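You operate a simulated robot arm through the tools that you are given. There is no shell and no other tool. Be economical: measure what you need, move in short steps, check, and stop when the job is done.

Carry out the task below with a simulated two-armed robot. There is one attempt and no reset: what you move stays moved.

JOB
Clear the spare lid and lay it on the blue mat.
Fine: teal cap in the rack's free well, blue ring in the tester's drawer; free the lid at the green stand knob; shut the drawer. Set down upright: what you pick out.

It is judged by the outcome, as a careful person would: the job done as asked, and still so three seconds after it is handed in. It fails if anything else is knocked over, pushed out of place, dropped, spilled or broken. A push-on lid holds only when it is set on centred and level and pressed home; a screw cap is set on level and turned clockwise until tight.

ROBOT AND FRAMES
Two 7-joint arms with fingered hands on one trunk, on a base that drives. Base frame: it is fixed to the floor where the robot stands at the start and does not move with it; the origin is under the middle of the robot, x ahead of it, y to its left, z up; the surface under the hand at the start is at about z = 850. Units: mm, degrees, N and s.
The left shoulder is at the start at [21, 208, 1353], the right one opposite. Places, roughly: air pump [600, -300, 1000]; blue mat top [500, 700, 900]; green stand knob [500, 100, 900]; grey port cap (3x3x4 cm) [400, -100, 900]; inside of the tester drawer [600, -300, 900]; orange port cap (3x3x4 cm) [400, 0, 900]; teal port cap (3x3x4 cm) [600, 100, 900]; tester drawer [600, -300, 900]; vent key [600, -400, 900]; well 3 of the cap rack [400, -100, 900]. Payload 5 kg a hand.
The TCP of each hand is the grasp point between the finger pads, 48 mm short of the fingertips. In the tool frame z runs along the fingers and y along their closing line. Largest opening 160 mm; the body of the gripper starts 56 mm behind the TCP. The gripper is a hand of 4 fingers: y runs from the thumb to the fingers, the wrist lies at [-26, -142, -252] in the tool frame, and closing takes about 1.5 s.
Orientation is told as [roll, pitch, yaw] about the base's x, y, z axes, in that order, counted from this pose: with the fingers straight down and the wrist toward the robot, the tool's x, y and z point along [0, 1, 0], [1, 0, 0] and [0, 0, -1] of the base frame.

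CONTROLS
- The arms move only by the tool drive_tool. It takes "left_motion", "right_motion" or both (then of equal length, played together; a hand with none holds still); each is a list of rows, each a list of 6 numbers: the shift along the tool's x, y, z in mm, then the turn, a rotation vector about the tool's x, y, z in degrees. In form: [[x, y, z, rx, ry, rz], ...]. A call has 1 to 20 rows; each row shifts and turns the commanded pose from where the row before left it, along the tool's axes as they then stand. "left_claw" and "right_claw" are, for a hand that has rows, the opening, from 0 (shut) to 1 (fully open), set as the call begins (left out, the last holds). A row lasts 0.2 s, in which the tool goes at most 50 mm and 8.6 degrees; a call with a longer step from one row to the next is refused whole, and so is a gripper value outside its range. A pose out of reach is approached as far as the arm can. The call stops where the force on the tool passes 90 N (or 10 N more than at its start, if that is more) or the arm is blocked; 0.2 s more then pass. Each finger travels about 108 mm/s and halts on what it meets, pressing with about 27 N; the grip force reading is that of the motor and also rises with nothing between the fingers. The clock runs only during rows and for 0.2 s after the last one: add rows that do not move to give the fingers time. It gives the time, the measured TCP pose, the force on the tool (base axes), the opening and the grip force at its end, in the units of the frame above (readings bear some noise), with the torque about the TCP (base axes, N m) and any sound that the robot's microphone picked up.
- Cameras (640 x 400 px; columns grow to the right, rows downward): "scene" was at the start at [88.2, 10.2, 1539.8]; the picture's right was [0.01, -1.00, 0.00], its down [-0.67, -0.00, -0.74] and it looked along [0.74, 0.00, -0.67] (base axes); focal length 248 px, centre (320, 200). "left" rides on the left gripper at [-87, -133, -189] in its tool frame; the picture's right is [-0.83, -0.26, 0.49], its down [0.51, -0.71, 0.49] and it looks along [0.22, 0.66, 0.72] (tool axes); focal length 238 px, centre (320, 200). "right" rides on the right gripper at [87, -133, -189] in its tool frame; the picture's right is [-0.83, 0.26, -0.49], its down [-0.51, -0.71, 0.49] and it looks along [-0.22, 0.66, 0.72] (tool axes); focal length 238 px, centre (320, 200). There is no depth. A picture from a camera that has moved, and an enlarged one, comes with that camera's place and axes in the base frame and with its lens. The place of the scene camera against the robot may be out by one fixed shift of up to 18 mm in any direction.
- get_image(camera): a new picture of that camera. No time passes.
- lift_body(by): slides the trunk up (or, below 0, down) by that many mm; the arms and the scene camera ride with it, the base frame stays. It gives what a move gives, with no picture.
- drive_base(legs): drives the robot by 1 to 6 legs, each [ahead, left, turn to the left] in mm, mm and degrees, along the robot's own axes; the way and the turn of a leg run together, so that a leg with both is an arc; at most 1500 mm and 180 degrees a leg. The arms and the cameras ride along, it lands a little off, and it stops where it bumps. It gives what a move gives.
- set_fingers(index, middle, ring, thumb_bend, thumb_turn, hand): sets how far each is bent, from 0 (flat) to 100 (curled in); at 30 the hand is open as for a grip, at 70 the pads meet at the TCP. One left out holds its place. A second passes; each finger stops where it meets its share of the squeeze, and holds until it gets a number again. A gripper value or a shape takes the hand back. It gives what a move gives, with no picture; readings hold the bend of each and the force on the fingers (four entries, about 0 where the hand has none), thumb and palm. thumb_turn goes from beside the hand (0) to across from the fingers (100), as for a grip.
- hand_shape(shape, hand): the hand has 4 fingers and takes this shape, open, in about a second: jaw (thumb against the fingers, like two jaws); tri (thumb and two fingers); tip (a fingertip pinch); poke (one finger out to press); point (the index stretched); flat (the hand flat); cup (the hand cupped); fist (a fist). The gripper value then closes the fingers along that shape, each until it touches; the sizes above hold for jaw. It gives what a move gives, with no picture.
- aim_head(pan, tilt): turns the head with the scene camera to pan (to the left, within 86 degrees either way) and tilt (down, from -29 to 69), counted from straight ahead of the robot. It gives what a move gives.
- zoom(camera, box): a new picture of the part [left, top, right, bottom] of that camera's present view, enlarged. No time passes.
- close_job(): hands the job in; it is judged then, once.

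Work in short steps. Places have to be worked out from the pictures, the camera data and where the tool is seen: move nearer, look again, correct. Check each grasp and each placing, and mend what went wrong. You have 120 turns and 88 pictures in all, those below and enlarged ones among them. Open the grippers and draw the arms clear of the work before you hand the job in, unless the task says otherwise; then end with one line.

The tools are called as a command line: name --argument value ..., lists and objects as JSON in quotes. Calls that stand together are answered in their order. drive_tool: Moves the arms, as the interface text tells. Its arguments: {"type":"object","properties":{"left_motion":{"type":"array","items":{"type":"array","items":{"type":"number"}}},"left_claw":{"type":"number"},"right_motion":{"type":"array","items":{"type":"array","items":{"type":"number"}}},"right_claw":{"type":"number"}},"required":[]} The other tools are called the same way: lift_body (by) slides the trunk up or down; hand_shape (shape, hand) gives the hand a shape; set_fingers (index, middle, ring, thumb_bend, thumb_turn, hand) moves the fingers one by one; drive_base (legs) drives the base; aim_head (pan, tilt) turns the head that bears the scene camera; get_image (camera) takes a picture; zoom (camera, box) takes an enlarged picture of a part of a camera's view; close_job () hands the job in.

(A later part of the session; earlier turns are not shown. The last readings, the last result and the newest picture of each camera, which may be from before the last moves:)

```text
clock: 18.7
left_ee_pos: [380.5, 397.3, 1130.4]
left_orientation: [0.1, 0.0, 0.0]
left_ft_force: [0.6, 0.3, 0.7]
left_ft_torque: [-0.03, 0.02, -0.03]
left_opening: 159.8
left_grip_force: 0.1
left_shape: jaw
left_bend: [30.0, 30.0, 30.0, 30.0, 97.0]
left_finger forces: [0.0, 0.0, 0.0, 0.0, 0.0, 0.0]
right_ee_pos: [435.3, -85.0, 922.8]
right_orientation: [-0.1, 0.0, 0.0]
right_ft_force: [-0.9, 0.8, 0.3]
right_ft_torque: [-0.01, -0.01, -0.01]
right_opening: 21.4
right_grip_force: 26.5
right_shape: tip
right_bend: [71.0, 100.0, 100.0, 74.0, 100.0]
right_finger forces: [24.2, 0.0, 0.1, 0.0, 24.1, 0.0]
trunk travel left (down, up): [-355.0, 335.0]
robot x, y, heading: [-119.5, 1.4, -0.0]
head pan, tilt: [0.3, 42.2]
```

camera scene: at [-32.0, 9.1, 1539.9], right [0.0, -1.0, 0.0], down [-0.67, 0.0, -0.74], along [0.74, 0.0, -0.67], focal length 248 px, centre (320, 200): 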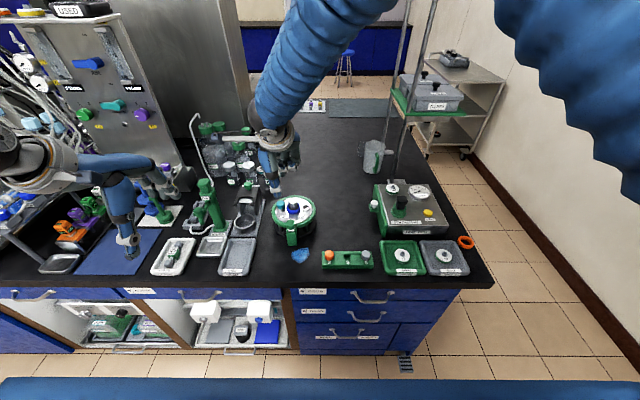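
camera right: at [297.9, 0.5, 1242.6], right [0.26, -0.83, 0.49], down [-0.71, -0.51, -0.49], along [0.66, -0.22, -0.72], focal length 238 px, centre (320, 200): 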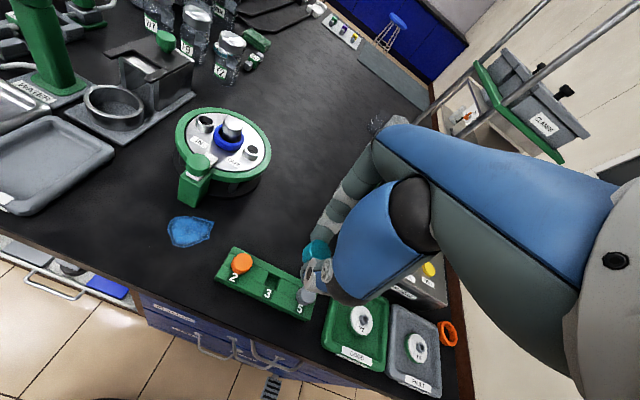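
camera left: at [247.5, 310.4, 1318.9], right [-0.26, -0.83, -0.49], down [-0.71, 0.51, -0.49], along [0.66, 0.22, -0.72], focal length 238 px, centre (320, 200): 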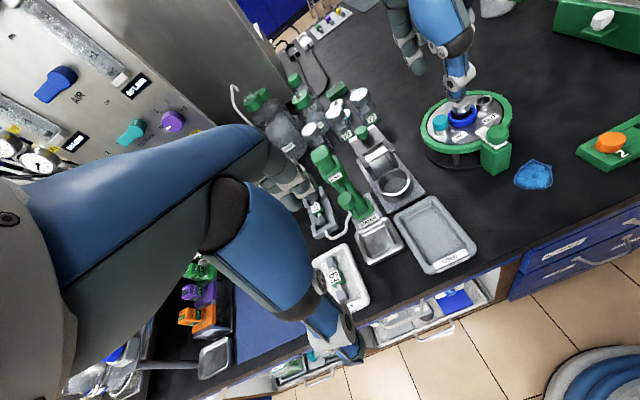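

drive_tool --right_motion '[[0, 0, 2, 0, 0, 0], [0, 0, 2, 0, 0, 0], [0, 0, 0, 0, 0, 0]]'

zoom --camera "right" --box '[250, 200, 380, 320]'

zoom --camera "scene" --box '[320, 220, 390, 280]'

```text
clock: 19.5
left_ee_pos: [379.4, 398.8, 1130.6]
left_orientation: [0.0, -0.1, -0.1]
left_ft_force: [0.3, -0.7, -0.1]
left_ft_torque: [0.0, 0.02, -0.01]
left_opening: 159.7
left_grip_force: 0.1
left_shape: jaw
left_bend: [30.0, 30.0, 30.0, 30.0, 97.0]
left_finger forces: [0.0, 0.1, 0.0, 0.0, 0.0, 0.1]
right_ee_pos: [434.4, -85.2, 920.8]
right_orientation: [0.1, -0.3, -0.1]
right_ft_force: [-1.5, -2.6, 33.9]
right_ft_torque: [0.05, -0.06, -0.05]
right_opening: 22.0
right_grip_force: 26.6
right_shape: tip
right_bend: [71.0, 100.0, 100.0, 74.0, 100.0]
right_finger forces: [45.9, 0.0, 0.0, 0.0, 38.2, 0.1]
trunk travel left (down, up): [-355.0, 335.0]
robot x, y, heading: [-117.5, -1.9, -0.1]
head pan, tilt: [0.3, 42.2]
```

```text
3.33 times, centred on (315, 260) of right
camera zoom: at [301.3, 0.5, 1109.1], right [0.25, -0.84, 0.49], down [-0.71, -0.5, -0.5], along [0.66, -0.22, -0.72], focal length 794 px, centre (337, 0)
```

zoom: 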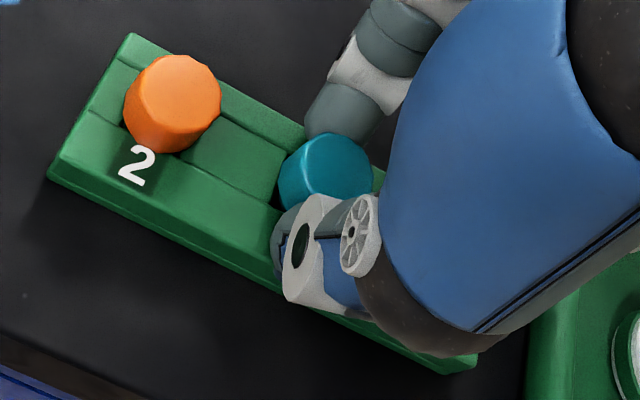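

```text
6.67 times, centred on (355, 250) of scene
camera zoom: at [-33.0, 10.3, 1540.2], right [0.0, -1.0, 0.0], down [-0.67, 0.0, -0.74], along [0.74, 0.0, -0.67], focal length 1654 px, centre (87, -133)
```

zoom: 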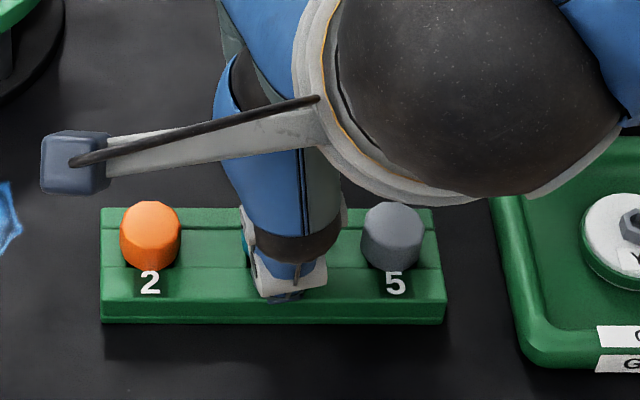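

Contact at TCP z≈921 matches the height of the seated neighbours (cap top ≈888). I ease off, open and lift away, then check.

drive_tool --right_motion '[[0, 0, -1.5, 0, 0, 0], [0, 0, 0, 0, 0, 0], [0, 0, 0, 0, 0, 0], [0, 0, 0, 0, 0, 0], [0, 0, 0, 0, 0, 0]]' --right_claw 0.45

drive_tool --right_motion '[[0, 0, -15, 0, 0, 0], [0, 0, -25, 0, 0, 0], [0, 0, -40, 0, 0, 0], [0, 0, -40, 0, 0, 0], [0, 0, 0, 0, 0, 0]]'

zoom --camera "right" --box '[200, 200, 360, 330]'

zoom --camera "scene" --box '[310, 190, 450, 280]'

```text
clock: 20.7
left_ee_pos: [381.4, 398.2, 1129.5]
left_orientation: [0.0, 0.0, -0.2]
left_ft_force: [-0.3, 1.1, -0.2]
left_ft_torque: [-0.02, -0.02, -0.03]
left_opening: 159.9
left_grip_force: 0.1
left_shape: jaw
left_bend: [30.0, 30.0, 30.0, 30.0, 97.0]
left_finger forces: [0.1, 0.1, 0.0, 0.0, 0.1, 0.1]
right_ee_pos: [435.9, -84.7, 919.1]
right_orientation: [-0.1, 0.0, -0.1]
right_ft_force: [0.1, 0.9, -0.6]
right_ft_torque: [-0.01, 0.0, 0.02]
right_opening: 71.4
right_grip_force: 0.0
right_shape: tip
right_bend: [73.0, 98.0, 99.0, 71.0, 100.0]
right_finger forces: [0.0, 0.0, 0.0, 0.1, 0.0, 0.1]
trunk travel left (down, up): [-355.0, 335.0]
robot x, y, heading: [-117.8, 5.7, -0.1]
head pan, tilt: [0.3, 42.2]
```

```text
clock: 21.9
left_ee_pos: [381.0, 397.4, 1130.7]
left_orientation: [0.0, 0.2, -0.1]
left_ft_force: [0.0, -0.5, -0.7]
left_ft_torque: [0.01, 0.05, 0.0]
left_opening: 159.9
left_grip_force: 0.0
left_shape: jaw
left_bend: [30.0, 30.0, 30.0, 30.0, 97.0]
left_finger forces: [0.1, 0.1, 0.0, 0.0, 0.0, 0.0]
right_ee_pos: [435.3, -85.2, 1040.2]
right_orientation: [0.0, 0.1, -0.1]
right_ft_force: [0.7, -0.2, -0.4]
right_ft_torque: [-0.01, 0.05, -0.03]
right_opening: 71.9
right_grip_force: 0.1
right_shape: tip
right_bend: [73.0, 98.0, 99.0, 71.0, 100.0]
right_finger forces: [0.0, 0.1, 0.0, 0.0, 0.0, 0.0]
trunk travel left (down, up): [-355.0, 335.0]
robot x, y, heading: [-115.5, -2.4, 0.0]
head pan, tilt: [0.3, 42.2]
```

```text
3.08 times, centred on (280, 265) of right
camera zoom: at [303.0, 0.0, 1229.0], right [0.26, -0.84, 0.49], down [-0.71, -0.5, -0.49], along [0.65, -0.22, -0.72], focal length 733 px, centre (443, 0)
```

zoom: 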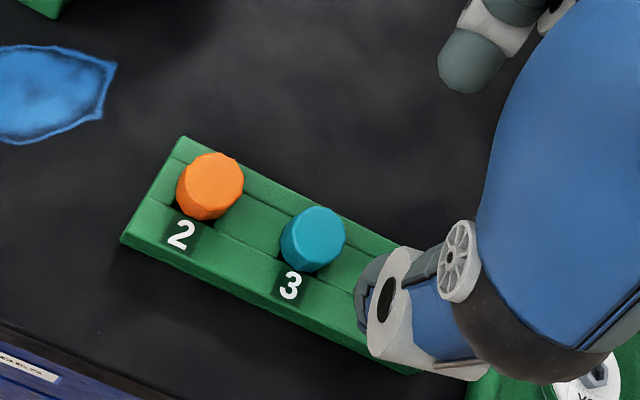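

```text
4.44 times, centred on (380, 235) of scene
camera zoom: at [-29.9, 9.9, 1539.6], right [0.0, -1.0, 0.0], down [-0.67, 0.0, -0.74], along [0.74, 0.0, -0.67], focal length 1103 px, centre (53, 44)
```

zoom: 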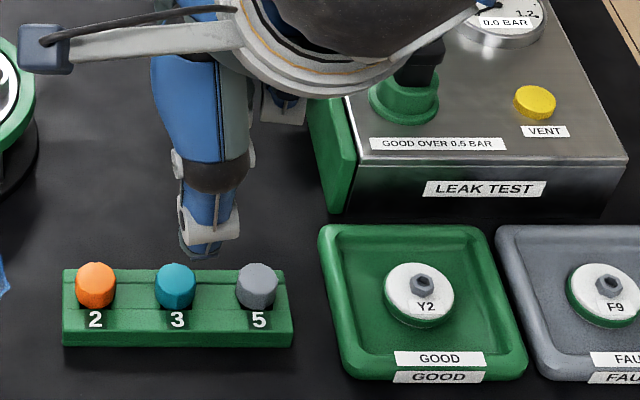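

Teal cap is seated in well 3 like its neighbours. Next the drawer: I move the right hand above its white knob (≈(630,-184,923)) for a closer look.

drive_tool --right_motion '[[-19, 37, -12, 0, 0, 0], [-19, 37, -12, 0, 0, 0], [-19, 37, -12, 0, 0, 0], [-19, 37, -12, 0, 0, 0], [-19, 37, -12, 0, 0, 0], [0, 0, 0, 0, 0, 0]]'

zoom --camera "right" --box '[210, 220, 350, 330]'

zoom --camera "scene" --box '[340, 160, 450, 240]'

```text
clock: 23.3
left_ee_pos: [379.7, 398.8, 1129.7]
left_orientation: [0.1, -0.1, -0.1]
left_ft_force: [0.0, 0.3, 0.4]
left_ft_torque: [0.0, -0.01, 0.0]
left_opening: 159.8
left_grip_force: 0.2
left_shape: jaw
left_bend: [30.0, 30.0, 30.0, 30.0, 97.0]
left_finger forces: [0.0, 0.0, 0.0, 0.0, 0.0, 0.0]
right_ee_pos: [616.9, -181.8, 1100.9]
right_orientation: [0.0, 0.0, -0.1]
right_ft_force: [-0.2, 0.0, -0.6]
right_ft_torque: [0.02, -0.03, -0.01]
right_opening: 72.1
right_grip_force: 0.1
right_shape: tip
right_bend: [73.0, 98.0, 99.0, 71.0, 100.0]
right_finger forces: [0.1, 0.1, 0.0, 0.1, 0.1, 0.0]
trunk travel left (down, up): [-355.0, 335.0]
robot x, y, heading: [-115.9, 0.2, -0.1]
head pan, tilt: [0.3, 42.2]
```

```text
3.64 times, centred on (280, 275) of right
camera zoom: at [484.5, -95.8, 1289.4], right [0.26, -0.83, 0.49], down [-0.71, -0.51, -0.49], along [0.66, -0.22, -0.72], focal length 867 px, centre (466, -73)
```

zoom: 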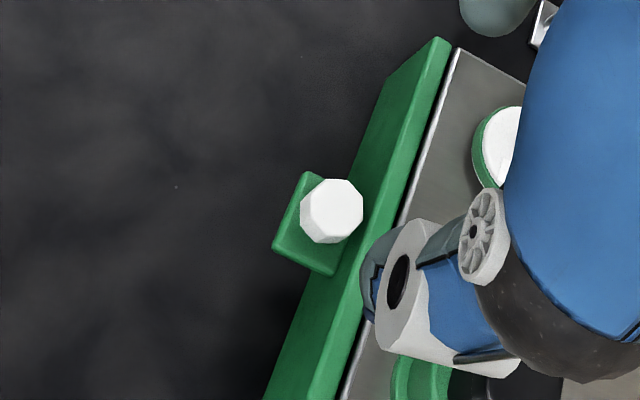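

```text
5.00 times, centred on (395, 200) of scene
camera zoom: at [-31.2, 9.9, 1539.8], right [0.0, -1.0, 0.0], down [-0.67, 0.0, -0.74], along [0.74, 0.0, -0.67], focal length 1240 px, centre (-55, 200)
```

zoom: 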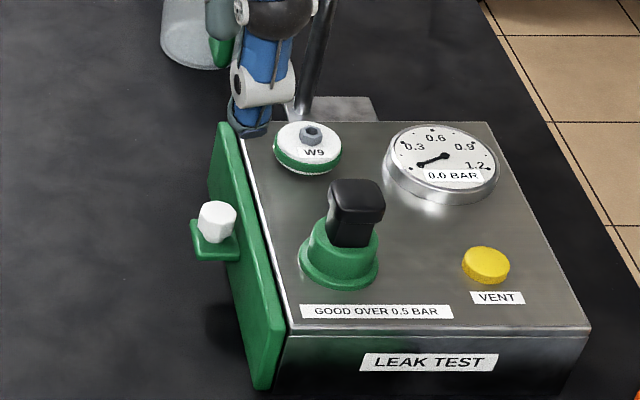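

Knob is an upright white octagon on a tab at ≈(643,-202,901). The right hand's folded fingers would hang over the tester fittings, so I'll use the left hand (folded fingers on the free side); the right withdraws.

hand_shape --shape "tip" --hand "left"

drive_tool --right_motion '[[-33, -20, -25, 0, 0, 0], [-33, -20, -25, 0, 0, 0], [-33, -20, -25, 0, 0, 0], [-33, -20, -25, 0, 0, 0], [-33, -20, -25, 0, 0, 0], [-33, -20, -25, 0, 0, 0], [0, 0, 0, 0, 0, 0], [0, 0, 0, 0, 0, 0], [0, 0, 0, 0, 0, 0], [0, 0, 0, 0, 0, 0], [0, 0, 0, 0, 0, 0], [0, 0, 0, 0, 0, 0], [0, 0, 0, 0, 0, 0], [0, 0, 0, 0, 0, 0], [0, 0, 0, 0, 0, 0]]' --left_motion '[[-42.9, 18.8, 3, 0, 0, 0], [-42.9, 18.8, 3, 0, 0, 0], [-42.9, 18.8, 3, 0, 0, 0], [-42.9, 18.8, 3, 0, 0, 0], [-42.9, 18.8, 3, 0, 0, 0], [-42.9, 18.8, 3, 0, 0, 0], [-42.9, 18.8, 3, 0, 0, 0], [-42.9, 18.8, 3, 0, 0, 0], [-42.9, 18.8, 3, 0, 0, 0], [-42.9, 18.8, 3, 0, 0, 0], [-42.9, 18.8, 3, 0, 0, 0], [-42.9, 18.8, 3, 0, 0, 0], [-42.9, 18.8, 3, 0, 0, 0], [-42.9, 18.8, 3, 0, 0, 0], [0, 0, 0, 0, 0, 0]]' --left_claw 0.5

get_image --camera "left"

get_image --camera "scene"

```text
clock: 24.2
left_ee_pos: [379.7, 398.7, 1129.6]
left_orientation: [0.0, 0.0, -0.1]
left_ft_force: [0.2, -0.3, 0.1]
left_ft_torque: [-0.01, 0.02, 0.0]
left_opening: 160.1
left_grip_force: 0.0
left_shape: tip
left_bend: [30.0, 98.0, 99.0, 30.0, 97.0]
left_finger forces: [0.0, 0.0, 0.1, 0.1, 0.1, 0.0]
right_ee_pos: [616.3, -180.2, 1100.6]
right_orientation: [-0.1, 0.0, -0.1]
right_ft_force: [-0.4, -1.2, -0.9]
right_ft_torque: [0.02, 0.0, 0.02]
right_opening: 72.0
right_grip_force: 0.1
right_shape: tip
right_bend: [73.0, 98.0, 99.0, 71.0, 100.0]
right_finger forces: [0.1, 0.0, 0.0, 0.1, 0.0, 0.0]
trunk travel left (down, up): [-355.0, 335.0]
robot x, y, heading: [-116.6, 1.0, -0.1]
head pan, tilt: [0.3, 42.2]
```

```text
clock: 27.4
left_ee_pos: [645.9, -199.0, 1089.9]
left_orientation: [0.0, 0.0, 0.0]
left_ft_force: [-0.7, 0.9, 0.4]
left_ft_torque: [-0.09, -0.01, 0.0]
left_opening: 80.4
left_grip_force: 0.0
left_shape: tip
left_bend: [73.0, 98.0, 99.0, 69.0, 100.0]
left_finger forces: [0.1, 0.0, 0.1, 0.0, 0.1, 0.1]
right_ee_pos: [497.5, -376.3, 1248.7]
right_orientation: [-0.1, -0.1, -0.1]
right_ft_force: [-0.3, 1.1, 0.6]
right_ft_torque: [-0.12, 0.01, -0.01]
right_opening: 72.0
right_grip_force: 0.1
right_shape: tip
right_bend: [73.0, 98.0, 99.0, 71.0, 100.0]
right_finger forces: [0.0, 0.0, 0.0, 0.0, 0.1, 0.0]
trunk travel left (down, up): [-355.0, 335.0]
robot x, y, heading: [-117.7, -1.3, 0.1]
head pan, tilt: [0.3, 42.2]
```

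```text
46 pictures are left
camera left: at [513.1, -287.0, 1278.9], right [-0.26, -0.83, -0.49], down [-0.71, 0.51, -0.49], along [0.66, 0.22, -0.72], focal length 238 px, centre (320, 200)
```

left: 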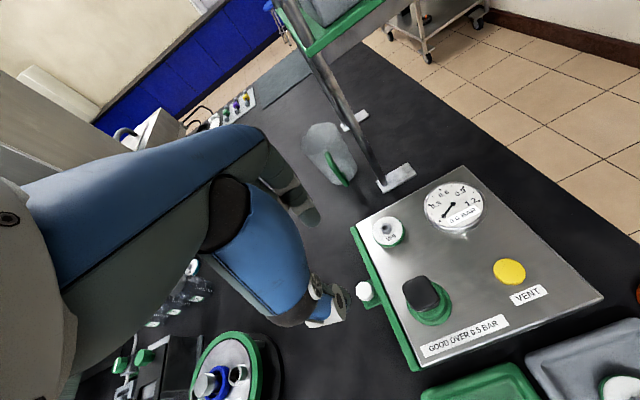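

```text
45 pictures are left
camera scene: at [-31.5, 11.8, 1539.9], right [0.01, -1.0, 0.0], down [-0.67, 0.0, -0.74], along [0.74, 0.0, -0.67], focal length 248 px, centre (320, 200)
```

scene: 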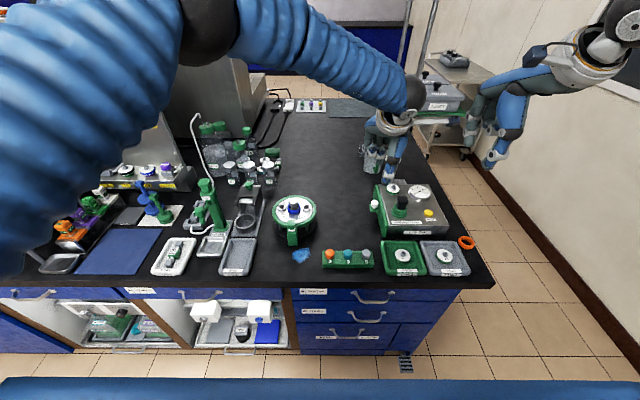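

zoom --camera "left" --box '[290, 210, 450, 370]'

```text
2.50 times, centred on (370, 290) of left
camera zoom: at [513.1, -287.0, 1278.9], right [-0.26, -0.83, -0.49], down [-0.71, 0.51, -0.49], along [0.66, 0.22, -0.72], focal length 596 px, centre (195, -25)
```

zoom: 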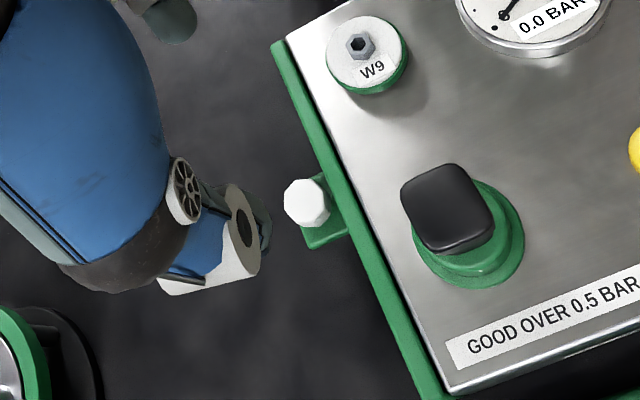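

Refined: knob top ≈ (635,-196,924). I descend the left pinch over it.

drive_tool --left_motion '[[3.5, -10.5, 40, 0, 0, 0], [0, 0, 40, 0, 0, 0], [0, 0, 30, 0, 0, 0], [0, 0, 20, 0, 0, 0], [0, 0, 7, 0, 0, 0], [0, 0, 0, 0, 0, 0]]'

zoom --camera "left" --box '[270, 150, 450, 330]'

zoom --camera "scene" --box '[340, 150, 450, 240]'

```text
clock: 28.8
left_ee_pos: [632.8, -196.9, 950.8]
left_orientation: [0.0, -0.1, -0.2]
left_ft_force: [0.0, 0.2, 0.9]
left_ft_torque: [-0.02, 0.0, 0.0]
left_opening: 80.4
left_grip_force: 0.2
left_shape: tip
left_bend: [73.0, 98.0, 99.0, 69.0, 100.0]
left_finger forces: [0.0, 0.1, 0.0, 0.0, 0.1, 0.1]
right_ee_pos: [499.0, -378.2, 1248.9]
right_orientation: [0.0, 0.0, -0.2]
right_ft_force: [0.8, -0.3, -0.3]
right_ft_torque: [-0.02, -0.01, -0.03]
right_opening: 71.9
right_grip_force: 0.0
right_shape: tip
right_bend: [73.0, 98.0, 99.0, 71.0, 100.0]
right_finger forces: [0.1, 0.0, 0.1, 0.1, 0.0, 0.0]
trunk travel left (down, up): [-355.0, 335.0]
robot x, y, heading: [-114.5, -0.0, 0.0]
head pan, tilt: [0.3, 42.2]
```

```text
2.22 times, centred on (360, 240) of left
camera zoom: at [500.2, -284.4, 1140.1], right [-0.26, -0.83, -0.49], down [-0.71, 0.51, -0.49], along [0.66, 0.22, -0.72], focal length 530 px, centre (231, 111)
```

zoom: 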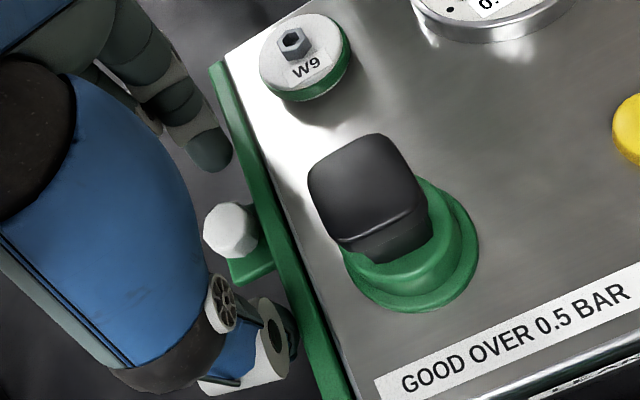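

```text
4.44 times, centred on (395, 195) of scene
camera zoom: at [-30.8, 9.9, 1539.8], right [0.0, -1.0, 0.0], down [-0.67, 0.0, -0.74], along [0.74, 0.0, -0.67], focal length 1103 px, centre (-13, 222)
```

zoom: 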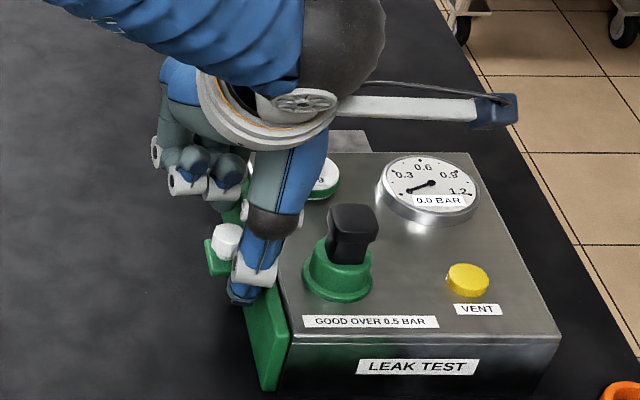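

Nearly aligned; I nudge +3 mm in y, and close on the drawer knob.

drive_tool --left_motion '[[3, 1, 0, 0, 0, 0], [0, 0, 0, 0, 0, 0]]'

drive_tool --left_motion '[[0, 0, 0, 0, 0, 0], [0, 0, 0, 0, 0, 0], [0, 0, 0, 0, 0, 0], [0, 0, 0, 0, 0, 0], [0, 0, 0, 0, 0, 0]]' --left_claw 0

zoom --camera "left" --box '[270, 150, 450, 330]'

```text
clock: 29.4
left_ee_pos: [633.5, -194.4, 951.9]
left_orientation: [-0.1, 0.1, -0.1]
left_ft_force: [-0.1, -0.3, 0.6]
left_ft_torque: [0.0, 0.0, -0.01]
left_opening: 80.0
left_grip_force: 0.1
left_shape: tip
left_bend: [73.0, 98.0, 99.0, 69.0, 100.0]
left_finger forces: [0.1, 0.1, 0.0, 0.0, 0.1, 0.0]
right_ee_pos: [497.9, -377.5, 1247.9]
right_orientation: [0.0, 0.1, 0.0]
right_ft_force: [-0.9, -0.8, 0.7]
right_ft_torque: [0.01, -0.01, 0.01]
right_opening: 71.9
right_grip_force: 0.2
right_shape: tip
right_bend: [73.0, 98.0, 99.0, 71.0, 100.0]
right_finger forces: [0.0, 0.1, 0.0, 0.0, 0.0, 0.0]
trunk travel left (down, up): [-355.0, 335.0]
robot x, y, heading: [-119.9, -0.4, -0.4]
head pan, tilt: [0.3, 42.2]
```

```text
clock: 30.6
left_ee_pos: [634.4, -195.1, 950.8]
left_orientation: [-0.1, 0.0, 0.0]
left_ft_force: [0.7, 1.6, -1.4]
left_ft_torque: [0.02, -0.06, 0.06]
left_opening: 19.2
left_grip_force: 26.5
left_shape: tip
left_bend: [71.0, 100.0, 100.0, 74.0, 100.0]
left_finger forces: [24.3, 0.1, 0.1, 0.1, 23.4, 0.0]
right_ee_pos: [498.2, -378.8, 1248.3]
right_orientation: [0.0, 0.0, -0.2]
right_ft_force: [0.0, 0.2, 0.6]
right_ft_torque: [0.01, -0.01, 0.04]
right_opening: 72.0
right_grip_force: 0.1
right_shape: tip
right_bend: [73.0, 98.0, 99.0, 71.0, 100.0]
right_finger forces: [0.0, 0.0, 0.0, 0.0, 0.0, 0.1]
trunk travel left (down, up): [-355.0, 335.0]
robot x, y, heading: [-117.3, 2.8, -0.1]
head pan, tilt: [0.3, 42.2]
```

```text
2.22 times, centred on (360, 240) of left
camera zoom: at [502.3, -281.1, 1139.7], right [-0.26, -0.83, -0.49], down [-0.71, 0.51, -0.49], along [0.66, 0.22, -0.72], focal length 530 px, centre (231, 111)
```

zoom: 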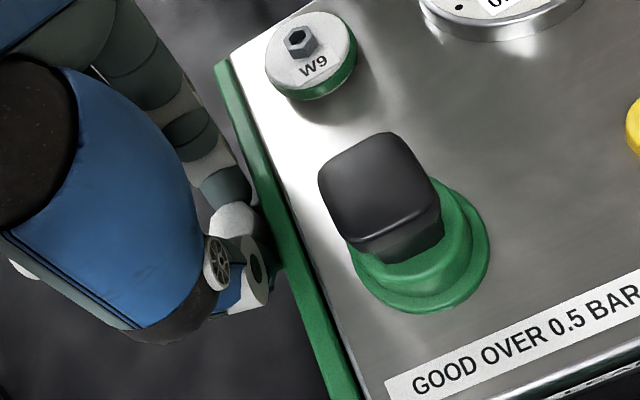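

Knob gripped. I pull the drawer toward +y.

drive_tool --left_motion '[[6, 0, 0, 0, 0, 0], [8, 0, 0, 0, 0, 0], [8, 0, 0, 0, 0, 0], [8, 0, 0, 0, 0, 0], [10, 0, 0, 0, 0, 0], [10, 0, 0, 0, 0, 0], [10, 0, 0, 0, 0, 0], [0, 0, 0, 0, 0, 0]]'

get_image --camera "left"

```text
clock: 32.4
left_ee_pos: [633.5, -134.6, 950.1]
left_orientation: [-0.1, 0.0, -0.1]
left_ft_force: [-4.0, 0.3, 8.2]
left_ft_torque: [0.03, 0.05, 0.06]
left_opening: 19.3
left_grip_force: 27.6
left_shape: tip
left_bend: [71.0, 100.0, 100.0, 74.0, 100.0]
left_finger forces: [25.0, 0.1, 0.1, 0.0, 27.9, 0.0]
right_ee_pos: [498.0, -377.8, 1248.8]
right_orientation: [0.0, -0.1, -0.1]
right_ft_force: [0.1, -0.5, -0.1]
right_ft_torque: [0.03, -0.02, 0.03]
right_opening: 71.9
right_grip_force: 0.0
right_shape: tip
right_bend: [73.0, 98.0, 99.0, 71.0, 100.0]
right_finger forces: [0.1, 0.1, 0.0, 0.0, 0.1, 0.0]
trunk travel left (down, up): [-355.0, 335.0]
robot x, y, heading: [-122.0, -1.7, -0.2]
head pan, tilt: [0.3, 42.2]
```

```text
40 pictures are left
camera left: at [502.2, -221.3, 1139.0], right [-0.26, -0.83, -0.49], down [-0.71, 0.51, -0.49], along [0.66, 0.22, -0.72], focal length 238 px, centre (320, 200)
```

left: 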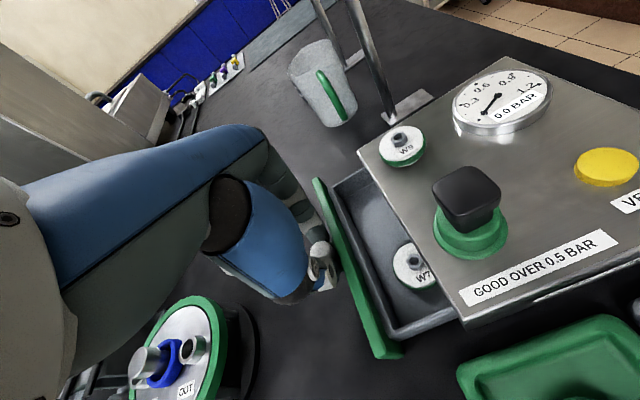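

Drawer is opening (a W7 part lies at its near end; the far end is free). I pull further.

drive_tool --left_motion '[[10, 0, 0, 0, 0, 0], [10, 0, 0, 0, 0, 0], [10, 0, 0, 0, 0, 0], [10, 0, 0, 0, 0, 0], [10, 0, 0, 0, 0, 0], [10, 0, 0, 0, 0, 0], [0, 0, 0, 0, 0, 0]]'

get_image --camera "left"

```text
clock: 34.0
left_ee_pos: [633.3, -75.5, 949.6]
left_orientation: [0.0, 0.0, -0.1]
left_ft_force: [-1.1, 1.3, 10.8]
left_ft_torque: [0.03, 0.01, 0.13]
left_opening: 19.9
left_grip_force: 26.8
left_shape: tip
left_bend: [71.0, 100.0, 100.0, 74.0, 100.0]
left_finger forces: [26.6, 0.1, 0.0, 0.0, 28.2, 0.1]
right_ee_pos: [497.4, -378.6, 1249.5]
right_orientation: [0.0, -0.2, -0.1]
right_ft_force: [0.5, 0.2, 0.3]
right_ft_torque: [0.03, -0.02, 0.0]
right_opening: 72.0
right_grip_force: 0.1
right_shape: tip
right_bend: [73.0, 98.0, 99.0, 71.0, 100.0]
right_finger forces: [0.0, 0.1, 0.0, 0.1, 0.0, 0.0]
trunk travel left (down, up): [-355.0, 335.0]
robot x, y, heading: [-121.5, 1.3, -0.1]
head pan, tilt: [0.3, 42.2]
```

```text
39 pictures are left
camera left: at [502.2, -161.2, 1138.8], right [-0.26, -0.83, -0.49], down [-0.71, 0.51, -0.49], along [0.66, 0.22, -0.72], focal length 238 px, centre (320, 200)
```

left: 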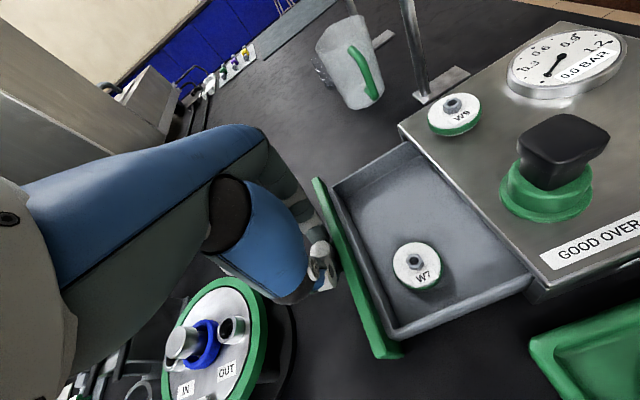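

Drawer is open 120 mm with free space around (675,-155). I release the knob and raise, then head for the ring.

drive_tool --left_motion '[[0, 0, 0, 0, 0, 0], [0, 0, 0, 0, 0, 0], [0, 0, 0, 0, 0, 0]]' --left_claw 0.5

drive_tool --left_motion '[[0, 0, -30, 0, 0, 0], [0, 0, -40, 0, 0, 0], [0, 0, -40, 0, 0, 0], [30, -5, 0, 0, 0, 0], [45, -8, 0, 0, 0, 0], [45, -8, 0, 0, 0, 0], [45, -8, 0, 0, 0, 0], [0, 0, 0, 0, 0, 0]]'

get_image --camera "left"

```text
clock: 34.8
left_ee_pos: [635.0, -75.3, 949.9]
left_orientation: [0.0, 0.1, -0.1]
left_ft_force: [-0.7, 0.1, -0.3]
left_ft_torque: [0.02, 0.01, 0.04]
left_opening: 79.4
left_grip_force: 0.1
left_shape: tip
left_bend: [73.0, 98.0, 99.0, 70.0, 100.0]
left_finger forces: [0.0, 0.0, 0.0, 0.0, 0.0, 0.0]
right_ee_pos: [498.9, -379.6, 1247.6]
right_orientation: [0.0, 0.0, -0.1]
right_ft_force: [0.6, 0.3, 0.2]
right_ft_torque: [-0.02, 0.01, 0.03]
right_opening: 72.0
right_grip_force: 0.0
right_shape: tip
right_bend: [73.0, 98.0, 99.0, 71.0, 100.0]
right_finger forces: [0.1, 0.0, 0.0, 0.1, 0.1, 0.1]
trunk travel left (down, up): [-355.0, 335.0]
robot x, y, heading: [-119.9, 1.7, -0.0]
head pan, tilt: [0.3, 42.2]
```

```text
clock: 36.6
left_ee_pos: [608.2, 88.9, 1059.1]
left_orientation: [0.2, 0.0, -0.1]
left_ft_force: [0.1, -1.5, -0.1]
left_ft_torque: [0.1, 0.03, 0.01]
left_opening: 79.4
left_grip_force: 0.1
left_shape: tip
left_bend: [73.0, 98.0, 99.0, 70.0, 100.0]
left_finger forces: [0.0, 0.0, 0.0, 0.0, 0.1, 0.0]
right_ee_pos: [497.6, -379.4, 1248.3]
right_orientation: [0.1, 0.0, -0.1]
right_ft_force: [-0.1, -0.6, -0.3]
right_ft_torque: [0.06, 0.02, 0.03]
right_opening: 72.0
right_grip_force: 0.1
right_shape: tip
right_bend: [73.0, 98.0, 99.0, 71.0, 100.0]
right_finger forces: [0.0, 0.1, 0.0, 0.0, 0.0, 0.0]
trunk travel left (down, up): [-355.0, 335.0]
robot x, y, heading: [-118.1, -1.2, -0.3]
head pan, tilt: [0.3, 42.2]
```

```text
38 pictures are left
camera left: at [475.7, 1.0, 1246.8], right [-0.26, -0.83, -0.49], down [-0.71, 0.51, -0.49], along [0.66, 0.22, -0.72], focal length 238 px, centre (320, 200)
```

left: 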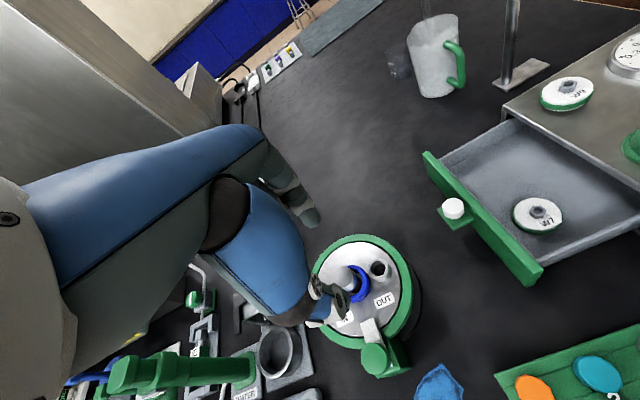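

The latch tongue lies right under the thumb path in this yaw, so I yaw the left hand −45° (thumb between IN tube and tongue), centre on the knob and open slightly.

drive_tool --left_motion '[[4, -3, 0, 0, 0, 7.5], [0, 0, 0, 0, 0, 7.5], [0, 0, 0, 0, 0, 7.5], [0, 0, 0, 0, 0, 7.5], [0, 0, 0, 0, 0, 7.5], [0, 0, 0, 0, 0, 7.5], [0, 0, 20, 0, 0, 0], [0, 0, 20, 0, 0, 0], [0, 0, 0, 0, 0, 0]]' --left_claw 0.55

zoom --camera "left" --box '[250, 170, 420, 330]'

zoom --camera "scene" --box '[230, 140, 350, 250]'

```text
clock: 38.6
left_ee_pos: [604.3, 94.5, 1020.7]
left_orientation: [0.0, 0.0, -45.1]
left_ft_force: [-0.7, -0.8, 0.5]
left_ft_torque: [0.04, -0.03, 0.02]
left_opening: 87.5
left_grip_force: 0.1
left_shape: tip
left_bend: [73.0, 98.0, 99.0, 67.0, 100.0]
left_finger forces: [0.1, 0.0, 0.1, 0.0, 0.1, 0.0]
right_ee_pos: [497.1, -379.3, 1249.3]
right_orientation: [0.0, 0.0, -0.2]
right_ft_force: [-0.6, 0.1, 0.7]
right_ft_torque: [0.04, -0.03, 0.0]
right_opening: 72.0
right_grip_force: 0.1
right_shape: tip
right_bend: [73.0, 98.0, 99.0, 71.0, 100.0]
right_finger forces: [0.0, 0.0, 0.1, 0.0, 0.0, 0.0]
trunk travel left (down, up): [-355.0, 335.0]
robot x, y, heading: [-121.4, 0.4, -0.1]
head pan, tilt: [0.3, 42.2]
```

```text
2.50 times, centred on (335, 250) of left
camera zoom: at [448.6, 127.6, 1208.7], right [-0.77, -0.41, -0.49], down [-0.14, 0.86, -0.49], along [0.62, -0.31, -0.72], focal length 596 px, centre (282, 75)
```

zoom: 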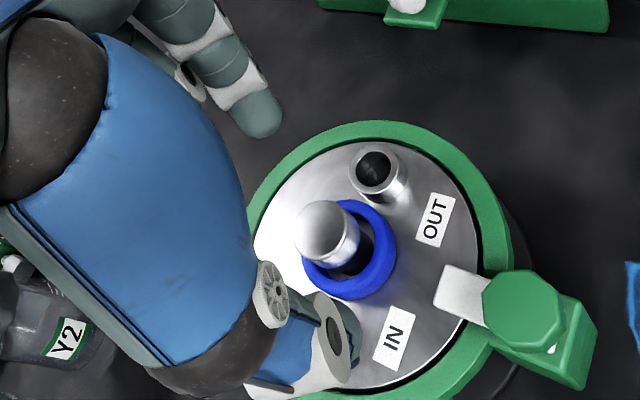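

```text
3.64 times, centred on (290, 195) of scene
camera zoom: at [-31.3, 9.5, 1539.8], right [0.0, -1.0, 0.0], down [-0.67, 0.0, -0.74], along [0.74, 0.0, -0.67], focal length 902 px, centre (429, 218)
```

zoom: 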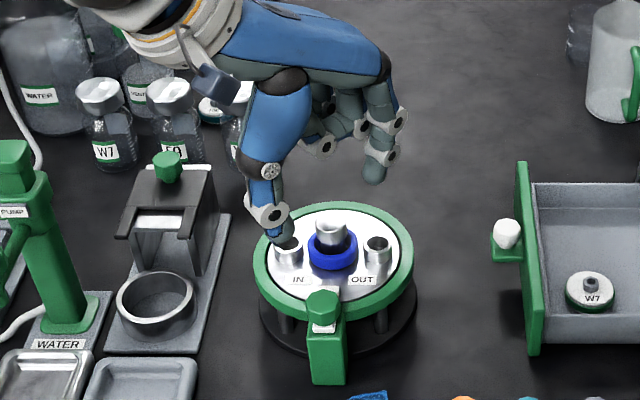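

Ring centre confirmed at ≈(604,94.5). I descend around it with the thumb between the IN tube and the tongue.

drive_tool --left_motion '[[0, 0, 20, 0, 0, 0], [0, 0, 15, 0, 0, 0], [0, 0, 8, 0, 0, 0], [0, 0, 5, 0, 0, 0], [0, 0, 3, 0, 0, 0], [0, 0, 0, 0, 0, 0]]'

zoom --camera "left" --box '[250, 170, 420, 330]'

```text
clock: 40.0
left_ee_pos: [602.6, 94.5, 968.7]
left_orientation: [-0.1, 0.1, -45.1]
left_ft_force: [-0.3, 0.2, -0.1]
left_ft_torque: [-0.02, 0.0, 0.03]
left_opening: 87.3
left_grip_force: 0.1
left_shape: tip
left_bend: [73.0, 98.0, 99.0, 67.0, 100.0]
left_finger forces: [0.0, 0.0, 0.0, 0.0, 0.0, 0.0]
right_ee_pos: [498.6, -379.2, 1249.1]
right_orientation: [-0.1, 0.0, -0.1]
right_ft_force: [0.1, 0.2, -0.3]
right_ft_torque: [0.0, 0.0, 0.0]
right_opening: 72.0
right_grip_force: 0.0
right_shape: tip
right_bend: [73.0, 98.0, 99.0, 71.0, 100.0]
right_finger forces: [0.0, 0.1, 0.1, 0.0, 0.0, 0.0]
trunk travel left (down, up): [-355.0, 335.0]
robot x, y, heading: [-119.3, -2.2, -0.1]
head pan, tilt: [0.3, 42.2]
```

```text
2.50 times, centred on (335, 250) of left
camera zoom: at [448.5, 127.5, 1157.2], right [-0.77, -0.41, -0.49], down [-0.14, 0.86, -0.49], along [0.62, -0.31, -0.72], focal length 596 px, centre (282, 75)
```

zoom: 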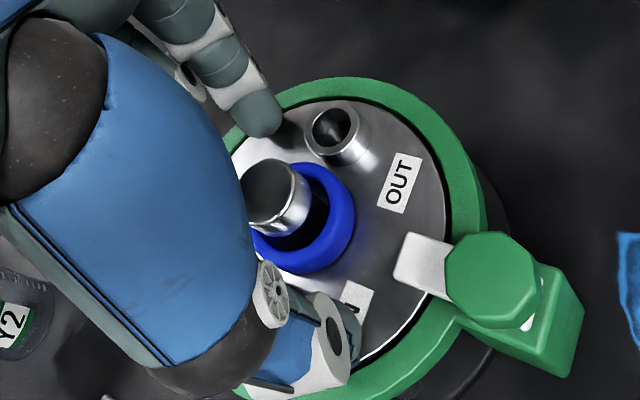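

drive_tool --left_motion '[[0, 0, 2, 0, 0, 0], [0, 0, 2, 0, 0, 0], [0, 0, 0, 0, 0, 0]]'

```text
clock: 40.8
left_ee_pos: [602.6, 93.7, 967.4]
left_orientation: [0.0, -0.2, -45.0]
left_ft_force: [0.1, 0.3, 22.8]
left_ft_torque: [0.95, 1.13, -0.02]
left_opening: 88.4
left_grip_force: 0.1
left_shape: tip
left_bend: [73.0, 98.0, 99.0, 68.0, 100.0]
left_finger forces: [0.0, 0.0, 0.0, 0.0, 22.4, 0.0]
right_ee_pos: [497.5, -379.2, 1249.6]
right_orientation: [0.0, -0.1, -0.2]
right_ft_force: [0.0, 0.1, 0.1]
right_ft_torque: [0.04, 0.01, -0.02]
right_opening: 71.9
right_grip_force: 0.0
right_shape: tip
right_bend: [73.0, 98.0, 99.0, 71.0, 100.0]
right_finger forces: [0.1, 0.0, 0.1, 0.0, 0.0, 0.0]
trunk travel left (down, up): [-355.0, 335.0]
robot x, y, heading: [-115.8, 0.9, -0.1]
head pan, tilt: [0.3, 42.2]
```

The thumb tip touches the lid at TCP ≈968; I raise a bit and close on the ring.

drive_tool --left_motion '[[0, 0, -6, 0, 0, 0], [0, 0, 0, 0, 0, 0]]'

drive_tool --left_motion '[[0, 0, 0, 0, 0, 0], [0, 0, 0, 0, 0, 0], [0, 0, 0, 0, 0, 0], [0, 0, 0, 0, 0, 0], [0, 0, 0, 0, 0, 0]]' --left_claw 0.1

zoom --camera "left" --box '[250, 170, 420, 330]'

```text
clock: 41.4
left_ee_pos: [603.0, 95.0, 969.6]
left_orientation: [0.0, 0.2, -45.0]
left_ft_force: [0.3, 0.1, 0.6]
left_ft_torque: [0.02, -0.01, 0.02]
left_opening: 88.1
left_grip_force: 0.0
left_shape: tip
left_bend: [73.0, 98.0, 99.0, 67.0, 100.0]
left_finger forces: [0.1, 0.0, 0.0, 0.0, 0.1, 0.0]
right_ee_pos: [497.7, -378.0, 1248.8]
right_orientation: [0.0, 0.0, 0.0]
right_ft_force: [0.2, -0.4, -0.3]
right_ft_torque: [0.02, -0.01, -0.02]
right_opening: 71.8
right_grip_force: 0.1
right_shape: tip
right_bend: [73.0, 98.0, 99.0, 71.0, 100.0]
right_finger forces: [0.1, 0.0, 0.1, 0.1, 0.1, 0.1]
trunk travel left (down, up): [-355.0, 335.0]
robot x, y, heading: [-121.1, 0.9, 0.0]
head pan, tilt: [0.3, 42.2]
```

```text
clock: 42.6
left_ee_pos: [603.7, 94.7, 970.8]
left_orientation: [0.0, 0.0, -45.2]
left_ft_force: [0.2, 0.4, 0.5]
left_ft_torque: [0.0, -0.04, -0.01]
left_opening: 44.3
left_grip_force: 27.8
left_shape: tip
left_bend: [73.0, 100.0, 100.0, 74.0, 100.0]
left_finger forces: [23.7, 0.0, 0.0, 0.0, 22.9, 0.0]
right_ee_pos: [498.3, -378.8, 1247.9]
right_orientation: [0.0, 0.0, -0.1]
right_ft_force: [0.7, 0.4, -0.2]
right_ft_torque: [0.02, -0.02, 0.01]
right_opening: 71.8
right_grip_force: 0.0
right_shape: tip
right_bend: [73.0, 98.0, 99.0, 71.0, 100.0]
right_finger forces: [0.0, 0.0, 0.1, 0.1, 0.1, 0.0]
trunk travel left (down, up): [-355.0, 335.0]
robot x, y, heading: [-118.9, -0.3, -0.1]
head pan, tilt: [0.3, 42.2]
```

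```text
2.50 times, centred on (335, 250) of left
camera zoom: at [448.7, 127.3, 1159.4], right [-0.77, -0.41, -0.49], down [-0.14, 0.86, -0.49], along [0.62, -0.31, -0.72], focal length 596 px, centre (282, 75)
```

zoom: 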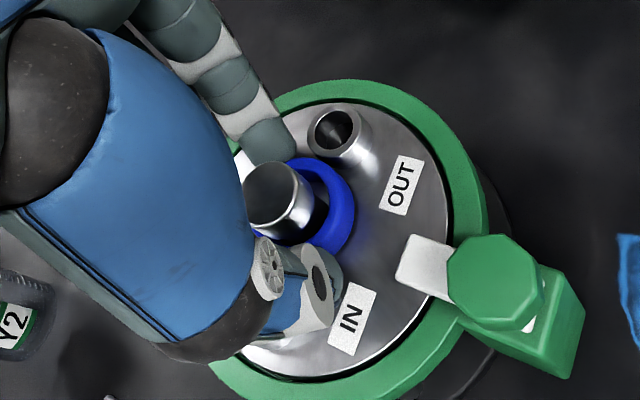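

Both digits press (opening consistent with the ring's diameter). I lift straight up.

drive_tool --left_motion '[[0, 0, -5, 0, 0, 0], [0, 0, -8, 0, 0, 0], [0, 0, -10, 0, 0, 0], [0, 0, -10, 0, 0, 0], [0, 0, -15, 0, 0, 0], [0, 0, -20, 0, 0, 0], [0, 0, -20, 0, 0, 0], [0, 0, -20, 0, 0, 0], [0, 0, 0, 0, 0, 0]]'

zoom --camera "left" --box '[230, 170, 450, 370]'

zoom --camera "scene" --box '[230, 140, 350, 250]'

```text
clock: 44.6
left_ee_pos: [602.9, 94.6, 1078.3]
left_orientation: [0.0, -0.1, -45.1]
left_ft_force: [-0.4, -0.5, -0.9]
left_ft_torque: [0.01, 0.03, -0.04]
left_opening: 34.4
left_grip_force: 27.2
left_shape: tip
left_bend: [74.0, 100.0, 100.0, 81.0, 100.0]
left_finger forces: [0.0, 0.0, 0.1, 0.1, 0.0, 0.0]
right_ee_pos: [498.2, -378.8, 1248.0]
right_orientation: [-0.1, -0.1, -0.1]
right_ft_force: [-0.5, 0.6, -0.3]
right_ft_torque: [0.01, 0.03, -0.02]
right_opening: 72.0
right_grip_force: 0.0
right_shape: tip
right_bend: [73.0, 98.0, 99.0, 71.0, 100.0]
right_finger forces: [0.1, 0.0, 0.0, 0.1, 0.1, 0.0]
trunk travel left (down, up): [-355.0, 335.0]
robot x, y, heading: [-122.2, -2.3, -0.4]
head pan, tilt: [0.3, 42.2]
```

```text
2.00 times, centred on (340, 270) of left
camera zoom: at [448.0, 128.0, 1268.0], right [-0.77, -0.41, -0.49], down [-0.14, 0.86, -0.49], along [0.62, -0.31, -0.72], focal length 477 px, centre (280, 60)
```

zoom: 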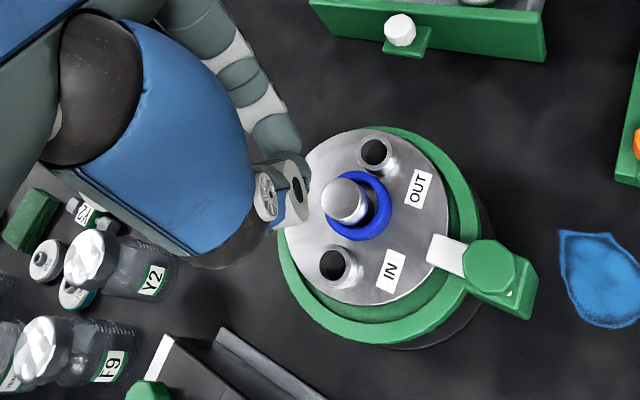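

```text
3.64 times, centred on (290, 195) of scene
camera zoom: at [-30.1, 10.1, 1539.7], right [0.0, -1.0, 0.0], down [-0.67, 0.0, -0.74], along [0.74, 0.0, -0.67], focal length 902 px, centre (429, 218)
```

zoom: 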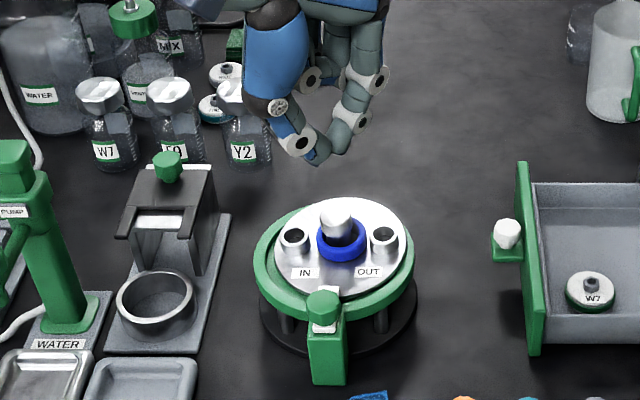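

The ring stayed and the lid seems to have ridden up at the back. I zoom in to understand before doing anything.

zoom --camera "scene" --box '[270, 185, 325, 230]'

zoom --camera "left" --box '[320, 220, 420, 310]'

```text
8.89 times, centred on (298, 208) of scene
camera zoom: at [-30.1, 10.1, 1539.7], right [0.0, -1.0, 0.0], down [-0.67, 0.0, -0.74], along [0.74, 0.0, -0.67], focal length 2205 px, centre (520, 133)
```

zoom: 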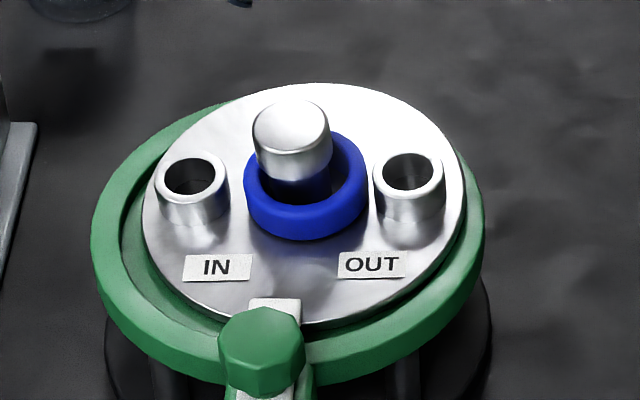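

```text
4.44 times, centred on (370, 265) of left
camera zoom: at [448.0, 128.0, 1268.0], right [-0.77, -0.41, -0.49], down [-0.14, 0.86, -0.49], along [0.62, -0.31, -0.72], focal length 1059 px, centre (98, -89)
```

zoom: 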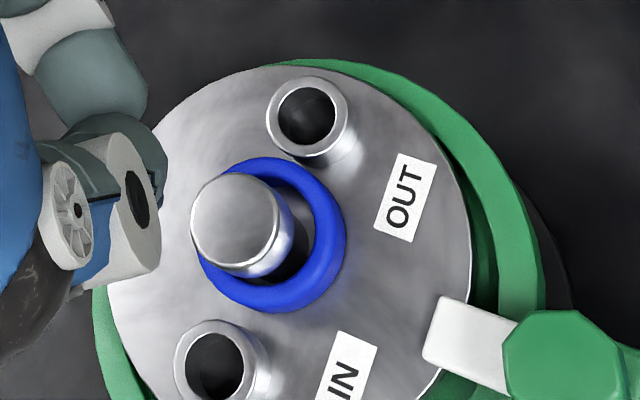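

The lid has been lifted askew under the tongue — the ring caught under the knob's head. I'll unlatch first so it can reseat. Stand knob ≈ (510,93,946): move the left pinch above it and look.

drive_tool --left_motion '[[-16.7, -16.1, 0, 0, 0, 0], [-16.7, -16.1, 0, 0, 0, 0], [-16.7, -16.1, 10, 0, 0, 0], [-16.7, -16.1, 20, 0, 0, 0], [0, 0, 0, 0, 0, 0]]' --left_claw 0.5

zoom --camera "left" --box '[250, 170, 450, 340]'

zoom --camera "scene" --box '[250, 160, 350, 250]'

```text
clock: 45.8
left_ee_pos: [511.0, 92.7, 1048.3]
left_orientation: [0.0, 0.1, -45.1]
left_ft_force: [-0.3, 0.3, -0.1]
left_ft_torque: [-0.03, 0.03, 0.0]
left_opening: 79.3
left_grip_force: 0.1
left_shape: tip
left_bend: [73.0, 98.0, 99.0, 70.0, 100.0]
left_finger forces: [0.0, 0.0, 0.0, 0.1, 0.0, 0.1]
right_ee_pos: [498.7, -378.7, 1248.6]
right_orientation: [-0.1, 0.0, -0.1]
right_ft_force: [-0.8, 0.2, 0.2]
right_ft_torque: [0.02, 0.0, -0.02]
right_opening: 71.9
right_grip_force: 0.1
right_shape: tip
right_bend: [73.0, 98.0, 99.0, 71.0, 100.0]
right_finger forces: [0.1, 0.1, 0.0, 0.0, 0.1, 0.0]
trunk travel left (down, up): [-355.0, 335.0]
robot x, y, heading: [-120.2, -0.1, -0.2]
head pan, tilt: [0.3, 42.2]
```

```text
2.35 times, centred on (350, 255) of left
camera zoom: at [356.6, 125.6, 1237.6], right [-0.77, -0.41, -0.49], down [-0.14, 0.86, -0.49], along [0.62, -0.31, -0.72], focal length 561 px, centre (249, 71)
```

zoom: 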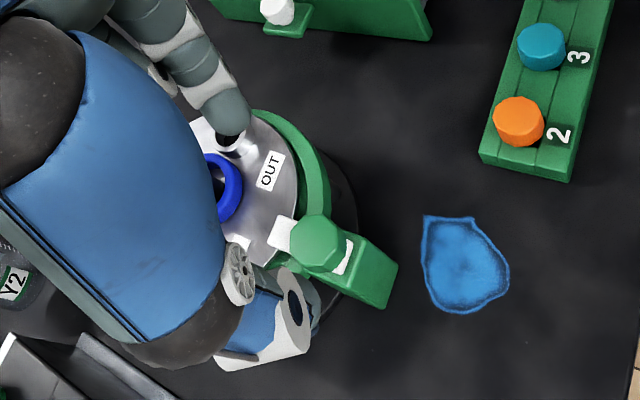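

```text
4.44 times, centred on (300, 205) of scene
camera zoom: at [-30.7, 9.9, 1539.8], right [0.0, -1.0, 0.0], down [-0.67, 0.0, -0.74], along [0.74, 0.0, -0.67], focal length 1103 px, centre (409, 178)
```

zoom: 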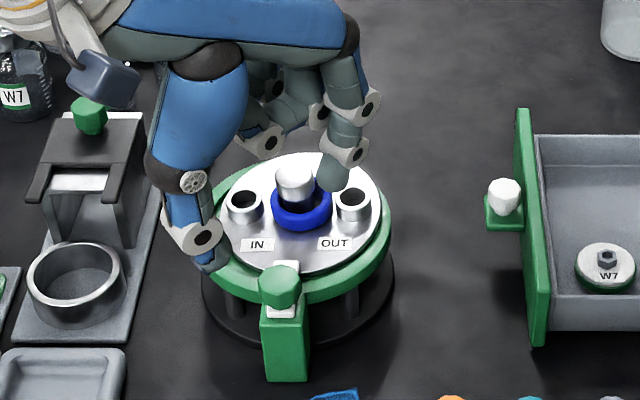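

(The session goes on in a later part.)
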